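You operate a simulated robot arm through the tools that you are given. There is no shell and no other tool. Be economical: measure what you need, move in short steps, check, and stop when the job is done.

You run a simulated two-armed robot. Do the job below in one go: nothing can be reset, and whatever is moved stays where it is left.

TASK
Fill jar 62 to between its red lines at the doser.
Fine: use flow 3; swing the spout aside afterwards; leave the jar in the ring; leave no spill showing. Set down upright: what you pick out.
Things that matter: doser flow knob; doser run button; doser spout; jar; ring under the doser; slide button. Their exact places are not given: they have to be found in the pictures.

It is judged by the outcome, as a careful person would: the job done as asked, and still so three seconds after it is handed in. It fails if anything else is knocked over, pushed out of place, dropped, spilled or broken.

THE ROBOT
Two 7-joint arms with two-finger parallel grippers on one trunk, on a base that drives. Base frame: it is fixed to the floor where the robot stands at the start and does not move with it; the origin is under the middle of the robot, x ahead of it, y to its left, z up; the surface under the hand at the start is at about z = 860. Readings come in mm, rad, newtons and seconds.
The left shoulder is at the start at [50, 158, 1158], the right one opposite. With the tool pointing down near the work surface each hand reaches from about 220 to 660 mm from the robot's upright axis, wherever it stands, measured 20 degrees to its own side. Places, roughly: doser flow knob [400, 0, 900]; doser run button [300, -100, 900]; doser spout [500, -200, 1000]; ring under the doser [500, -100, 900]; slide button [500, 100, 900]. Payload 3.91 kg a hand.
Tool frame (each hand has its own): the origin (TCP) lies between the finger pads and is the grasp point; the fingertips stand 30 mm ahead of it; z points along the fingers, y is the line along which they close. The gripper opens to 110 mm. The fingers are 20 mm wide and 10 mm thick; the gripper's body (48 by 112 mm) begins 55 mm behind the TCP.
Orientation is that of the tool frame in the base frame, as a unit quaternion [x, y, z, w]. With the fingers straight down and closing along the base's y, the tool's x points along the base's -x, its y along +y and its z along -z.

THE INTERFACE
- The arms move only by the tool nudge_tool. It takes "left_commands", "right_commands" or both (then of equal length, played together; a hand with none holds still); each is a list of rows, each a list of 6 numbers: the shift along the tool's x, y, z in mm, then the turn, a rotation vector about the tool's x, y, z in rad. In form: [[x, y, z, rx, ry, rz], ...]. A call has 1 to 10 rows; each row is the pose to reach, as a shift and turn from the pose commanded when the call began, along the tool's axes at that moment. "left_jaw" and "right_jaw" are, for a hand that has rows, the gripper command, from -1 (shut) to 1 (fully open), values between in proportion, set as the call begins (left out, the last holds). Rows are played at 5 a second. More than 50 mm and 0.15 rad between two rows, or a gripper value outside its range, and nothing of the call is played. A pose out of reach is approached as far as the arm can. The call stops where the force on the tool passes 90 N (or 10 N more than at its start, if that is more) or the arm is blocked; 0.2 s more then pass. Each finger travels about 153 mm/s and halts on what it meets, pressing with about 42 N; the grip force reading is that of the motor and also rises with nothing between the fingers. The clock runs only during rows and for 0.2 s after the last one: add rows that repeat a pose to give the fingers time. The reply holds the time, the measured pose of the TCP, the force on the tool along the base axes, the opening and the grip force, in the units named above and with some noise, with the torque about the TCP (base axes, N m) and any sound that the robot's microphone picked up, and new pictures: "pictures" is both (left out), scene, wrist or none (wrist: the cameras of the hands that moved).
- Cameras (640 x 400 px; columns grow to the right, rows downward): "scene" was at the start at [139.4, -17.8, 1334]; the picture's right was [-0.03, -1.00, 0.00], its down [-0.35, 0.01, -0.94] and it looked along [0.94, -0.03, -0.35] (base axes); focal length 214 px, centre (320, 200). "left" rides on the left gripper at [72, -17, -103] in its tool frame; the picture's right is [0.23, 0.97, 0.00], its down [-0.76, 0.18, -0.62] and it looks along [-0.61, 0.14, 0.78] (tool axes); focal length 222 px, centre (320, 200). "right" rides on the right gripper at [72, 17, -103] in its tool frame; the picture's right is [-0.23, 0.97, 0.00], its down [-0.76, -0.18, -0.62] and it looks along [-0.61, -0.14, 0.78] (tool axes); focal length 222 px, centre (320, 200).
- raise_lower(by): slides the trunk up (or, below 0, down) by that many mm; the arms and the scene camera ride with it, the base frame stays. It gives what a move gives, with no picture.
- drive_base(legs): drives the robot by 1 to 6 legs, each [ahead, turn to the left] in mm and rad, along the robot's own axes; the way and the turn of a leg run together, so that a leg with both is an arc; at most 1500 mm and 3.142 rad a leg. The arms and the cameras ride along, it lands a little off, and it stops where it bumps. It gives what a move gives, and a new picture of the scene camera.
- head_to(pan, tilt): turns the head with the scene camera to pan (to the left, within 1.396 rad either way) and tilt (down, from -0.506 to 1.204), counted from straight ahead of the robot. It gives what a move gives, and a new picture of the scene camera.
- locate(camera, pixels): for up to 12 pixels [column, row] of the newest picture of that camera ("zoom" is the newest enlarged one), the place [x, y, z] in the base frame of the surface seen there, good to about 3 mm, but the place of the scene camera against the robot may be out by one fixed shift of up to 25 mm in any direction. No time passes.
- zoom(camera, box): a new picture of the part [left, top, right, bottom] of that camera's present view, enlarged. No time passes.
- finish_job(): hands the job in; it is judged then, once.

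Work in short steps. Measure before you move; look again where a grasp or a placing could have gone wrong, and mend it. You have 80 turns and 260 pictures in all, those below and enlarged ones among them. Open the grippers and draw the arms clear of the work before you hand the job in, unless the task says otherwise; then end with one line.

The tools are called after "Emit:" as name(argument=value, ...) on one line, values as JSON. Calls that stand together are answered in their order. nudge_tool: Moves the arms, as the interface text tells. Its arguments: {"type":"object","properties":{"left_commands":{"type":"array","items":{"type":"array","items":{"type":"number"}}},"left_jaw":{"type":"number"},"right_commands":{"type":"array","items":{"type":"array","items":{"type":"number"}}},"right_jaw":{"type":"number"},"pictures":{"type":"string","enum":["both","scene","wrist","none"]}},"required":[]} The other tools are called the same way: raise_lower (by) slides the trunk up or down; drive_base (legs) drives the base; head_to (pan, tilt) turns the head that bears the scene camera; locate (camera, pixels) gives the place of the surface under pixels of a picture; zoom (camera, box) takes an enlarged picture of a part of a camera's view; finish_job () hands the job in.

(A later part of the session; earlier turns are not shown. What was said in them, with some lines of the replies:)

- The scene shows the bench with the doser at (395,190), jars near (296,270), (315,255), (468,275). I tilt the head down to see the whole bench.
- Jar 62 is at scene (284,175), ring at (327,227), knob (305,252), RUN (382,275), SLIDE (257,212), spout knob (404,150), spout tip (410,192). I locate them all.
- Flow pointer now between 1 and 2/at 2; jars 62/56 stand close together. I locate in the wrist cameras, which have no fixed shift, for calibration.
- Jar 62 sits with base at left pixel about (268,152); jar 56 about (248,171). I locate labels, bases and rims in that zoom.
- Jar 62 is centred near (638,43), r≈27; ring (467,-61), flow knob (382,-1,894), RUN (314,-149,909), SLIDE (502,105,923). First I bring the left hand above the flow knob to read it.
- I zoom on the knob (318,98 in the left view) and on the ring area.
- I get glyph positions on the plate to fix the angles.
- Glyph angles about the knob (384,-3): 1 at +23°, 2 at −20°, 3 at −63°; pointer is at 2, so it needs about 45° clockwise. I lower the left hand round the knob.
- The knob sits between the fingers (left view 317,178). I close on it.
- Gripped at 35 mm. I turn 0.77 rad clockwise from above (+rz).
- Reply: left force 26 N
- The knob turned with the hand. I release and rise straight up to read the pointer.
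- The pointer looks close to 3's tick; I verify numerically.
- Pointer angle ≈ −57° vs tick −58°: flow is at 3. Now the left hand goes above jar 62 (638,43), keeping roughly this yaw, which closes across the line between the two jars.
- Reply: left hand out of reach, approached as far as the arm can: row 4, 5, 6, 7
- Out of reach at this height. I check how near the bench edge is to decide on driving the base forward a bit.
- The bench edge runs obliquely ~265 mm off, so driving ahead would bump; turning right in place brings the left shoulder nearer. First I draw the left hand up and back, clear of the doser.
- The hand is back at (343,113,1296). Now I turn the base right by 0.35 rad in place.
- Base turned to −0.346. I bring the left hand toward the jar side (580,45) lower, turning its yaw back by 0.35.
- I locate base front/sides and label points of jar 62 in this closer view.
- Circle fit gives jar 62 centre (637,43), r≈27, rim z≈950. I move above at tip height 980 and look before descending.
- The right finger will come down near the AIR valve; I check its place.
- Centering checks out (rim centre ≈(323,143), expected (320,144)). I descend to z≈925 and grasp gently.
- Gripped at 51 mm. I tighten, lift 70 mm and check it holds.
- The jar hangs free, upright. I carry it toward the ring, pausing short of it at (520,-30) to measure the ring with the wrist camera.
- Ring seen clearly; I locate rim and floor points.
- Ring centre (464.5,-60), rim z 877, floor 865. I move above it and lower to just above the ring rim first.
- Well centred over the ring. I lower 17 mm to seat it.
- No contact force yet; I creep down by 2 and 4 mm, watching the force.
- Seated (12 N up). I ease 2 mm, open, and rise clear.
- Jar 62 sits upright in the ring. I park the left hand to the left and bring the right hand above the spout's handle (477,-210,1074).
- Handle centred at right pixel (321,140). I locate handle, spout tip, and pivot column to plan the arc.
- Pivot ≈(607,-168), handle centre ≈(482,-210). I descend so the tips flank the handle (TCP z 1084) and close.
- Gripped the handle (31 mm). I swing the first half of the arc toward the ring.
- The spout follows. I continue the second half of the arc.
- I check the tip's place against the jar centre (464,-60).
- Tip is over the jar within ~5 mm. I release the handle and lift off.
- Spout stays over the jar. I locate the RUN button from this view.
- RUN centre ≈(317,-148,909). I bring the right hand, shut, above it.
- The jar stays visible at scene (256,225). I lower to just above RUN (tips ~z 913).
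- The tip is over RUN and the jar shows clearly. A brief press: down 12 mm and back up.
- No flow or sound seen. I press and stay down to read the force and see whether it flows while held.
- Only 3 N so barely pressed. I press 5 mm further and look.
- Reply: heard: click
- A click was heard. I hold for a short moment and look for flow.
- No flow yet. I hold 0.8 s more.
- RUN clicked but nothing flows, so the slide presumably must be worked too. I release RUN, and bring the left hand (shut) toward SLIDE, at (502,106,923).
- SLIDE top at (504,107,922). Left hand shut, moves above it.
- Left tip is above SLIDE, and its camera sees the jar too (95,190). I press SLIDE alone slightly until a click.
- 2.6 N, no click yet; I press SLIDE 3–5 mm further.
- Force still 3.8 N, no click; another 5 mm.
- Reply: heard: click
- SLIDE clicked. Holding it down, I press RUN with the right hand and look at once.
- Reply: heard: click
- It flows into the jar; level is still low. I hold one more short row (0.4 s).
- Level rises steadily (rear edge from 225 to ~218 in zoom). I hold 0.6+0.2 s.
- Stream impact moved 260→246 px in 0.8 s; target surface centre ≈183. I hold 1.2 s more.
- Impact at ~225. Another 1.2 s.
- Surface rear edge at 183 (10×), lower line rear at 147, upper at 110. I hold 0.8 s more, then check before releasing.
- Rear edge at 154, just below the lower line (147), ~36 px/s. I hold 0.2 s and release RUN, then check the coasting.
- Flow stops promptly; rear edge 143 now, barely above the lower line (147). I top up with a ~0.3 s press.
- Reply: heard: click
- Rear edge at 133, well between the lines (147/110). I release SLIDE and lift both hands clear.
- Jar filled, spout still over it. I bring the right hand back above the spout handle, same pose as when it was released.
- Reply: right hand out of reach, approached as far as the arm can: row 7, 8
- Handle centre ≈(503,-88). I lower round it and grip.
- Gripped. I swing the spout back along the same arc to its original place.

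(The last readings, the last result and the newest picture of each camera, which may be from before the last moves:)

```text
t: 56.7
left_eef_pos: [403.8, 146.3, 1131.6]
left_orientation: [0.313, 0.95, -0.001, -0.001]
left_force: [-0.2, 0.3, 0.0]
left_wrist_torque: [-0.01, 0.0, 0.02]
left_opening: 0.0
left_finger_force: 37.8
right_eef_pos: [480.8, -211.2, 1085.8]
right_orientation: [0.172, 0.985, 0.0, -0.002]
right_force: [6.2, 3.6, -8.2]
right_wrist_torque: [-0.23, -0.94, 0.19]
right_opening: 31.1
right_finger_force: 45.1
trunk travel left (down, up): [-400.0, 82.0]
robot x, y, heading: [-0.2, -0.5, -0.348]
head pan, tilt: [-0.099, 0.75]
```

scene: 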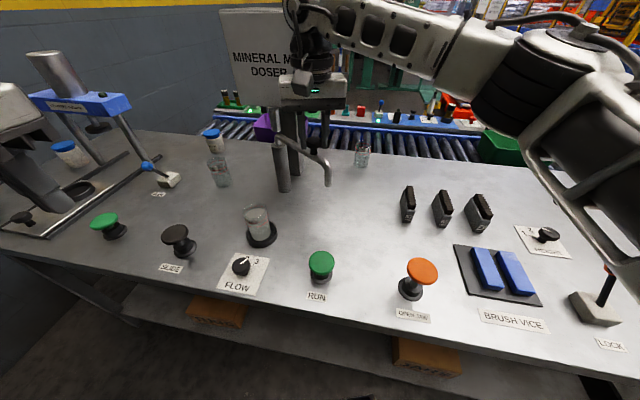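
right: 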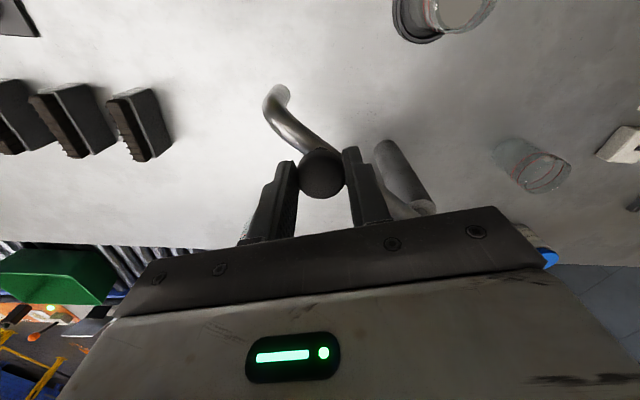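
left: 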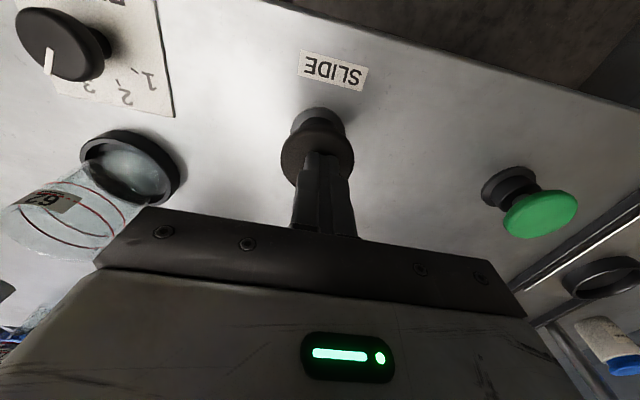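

Spout is back aside. I release the handle, lift away, and also open the left gripper and draw it up.

Emit:
nudge_tool(right_commands=[[0, 0, 0, 0, 0, 0], [0, 0, 0, 0, 0, 0], [0, 0, -25, 0, 0, 0], [0, 0, -60, 0, 0, 0], [10, -5, -100, 0, 0, 0], [40, -25, -130, 0, 0, 0], [75, -50, -155, 0, 0, 0], [110, -75, -180, 0, 0, 0]], left_commands=[[0, 0, 0, 0, 0, 0], [0, 0, -20, 0, 0, 0], [0, 0, -50, 0, 0, 0], [10, 0, -80, 0, 0, 0], [20, 0, -110, 0, 0, 0], [30, 0, -140, 0, 0, 0], [40, 0, -160, 0, 0, 0], [50, 0, -180, 0, 0, 0]], right_jaw=0.3, left_jaw=0.5, pictures="both")

Emit:
zoom(camera="scene", box=[215, 140, 335, 260])

Emit:
zoom(camera="scene", box=[230, 195, 280, 235])

```text
t: 58.5
left_eef_pos: [366.6, 158.9, 1301.9]
left_orientation: [0.314, 0.949, -0.001, 0.001]
left_force: [0.1, 0.2, 0.2]
left_wrist_torque: [0.0, -0.01, -0.03]
left_opening: 82.7
left_finger_force: 0.0
left hand out of reach, approached as far as the arm can: row 7, 8
right_eef_pos: [352.6, -245.4, 1264.4]
right_orientation: [0.172, 0.985, 0.001, 0.0]
right_force: [0.2, 0.0, 0.0]
right_wrist_torque: [0.02, -0.07, -0.01]
right_opening: 71.4
right_finger_force: 0.0
trunk travel left (down, up): [-400.0, 82.0]
robot x, y, heading: [1.3, -1.9, -0.348]
head pan, tilt: [-0.099, 0.75]
```

scene: 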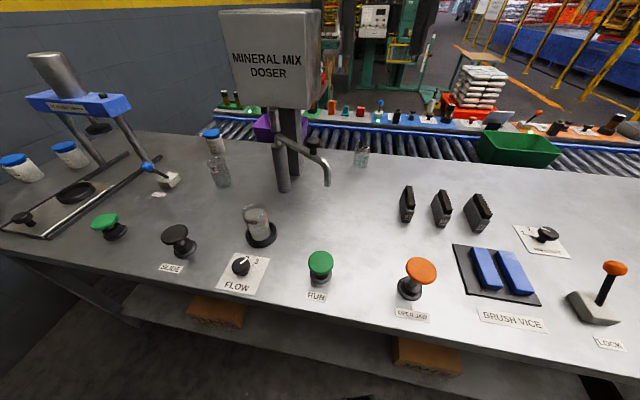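
right: 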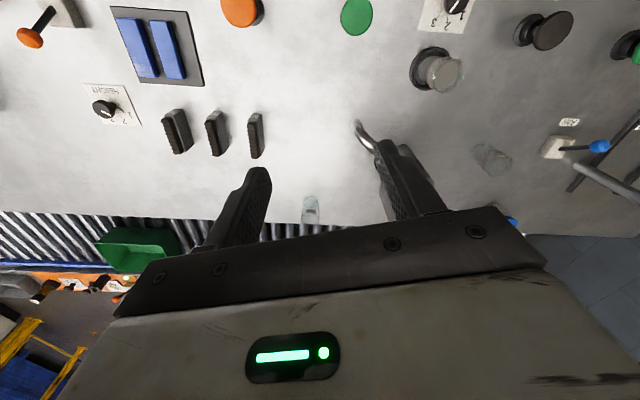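
left: 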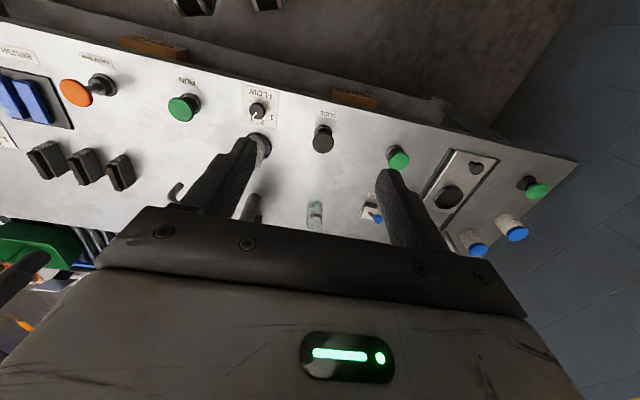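

```text
3.33 times, centred on (275, 200) of scene
```

zoom: 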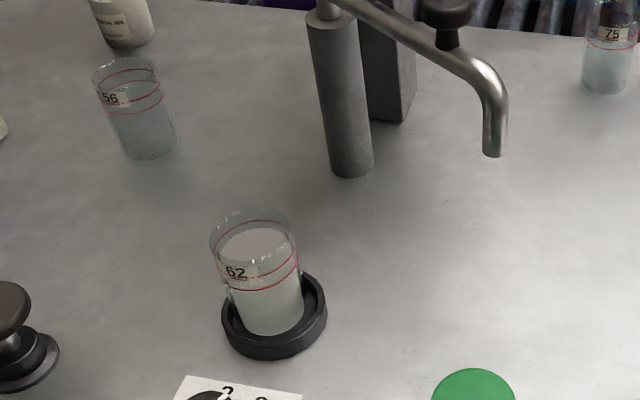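

```text
10.00 times, centred on (255, 215) of scene
```

zoom: 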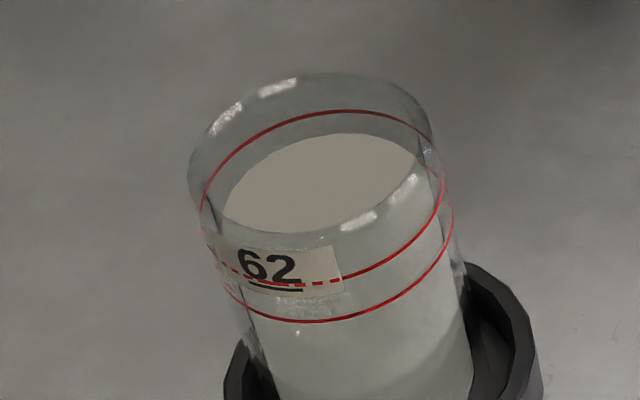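

The level lies between the red lines. The jar stands in the ring, the spout is aside, no spill shows, and both grippers are open and clear. I hand in.

Emit:
finish_job()

```text
The job is handed in.
```

Jar 62 is filled to between its red lines at flow 3 and left upright in the ring. The spout is swung back aside, no spill shows, and both arms are open and clear of the work.
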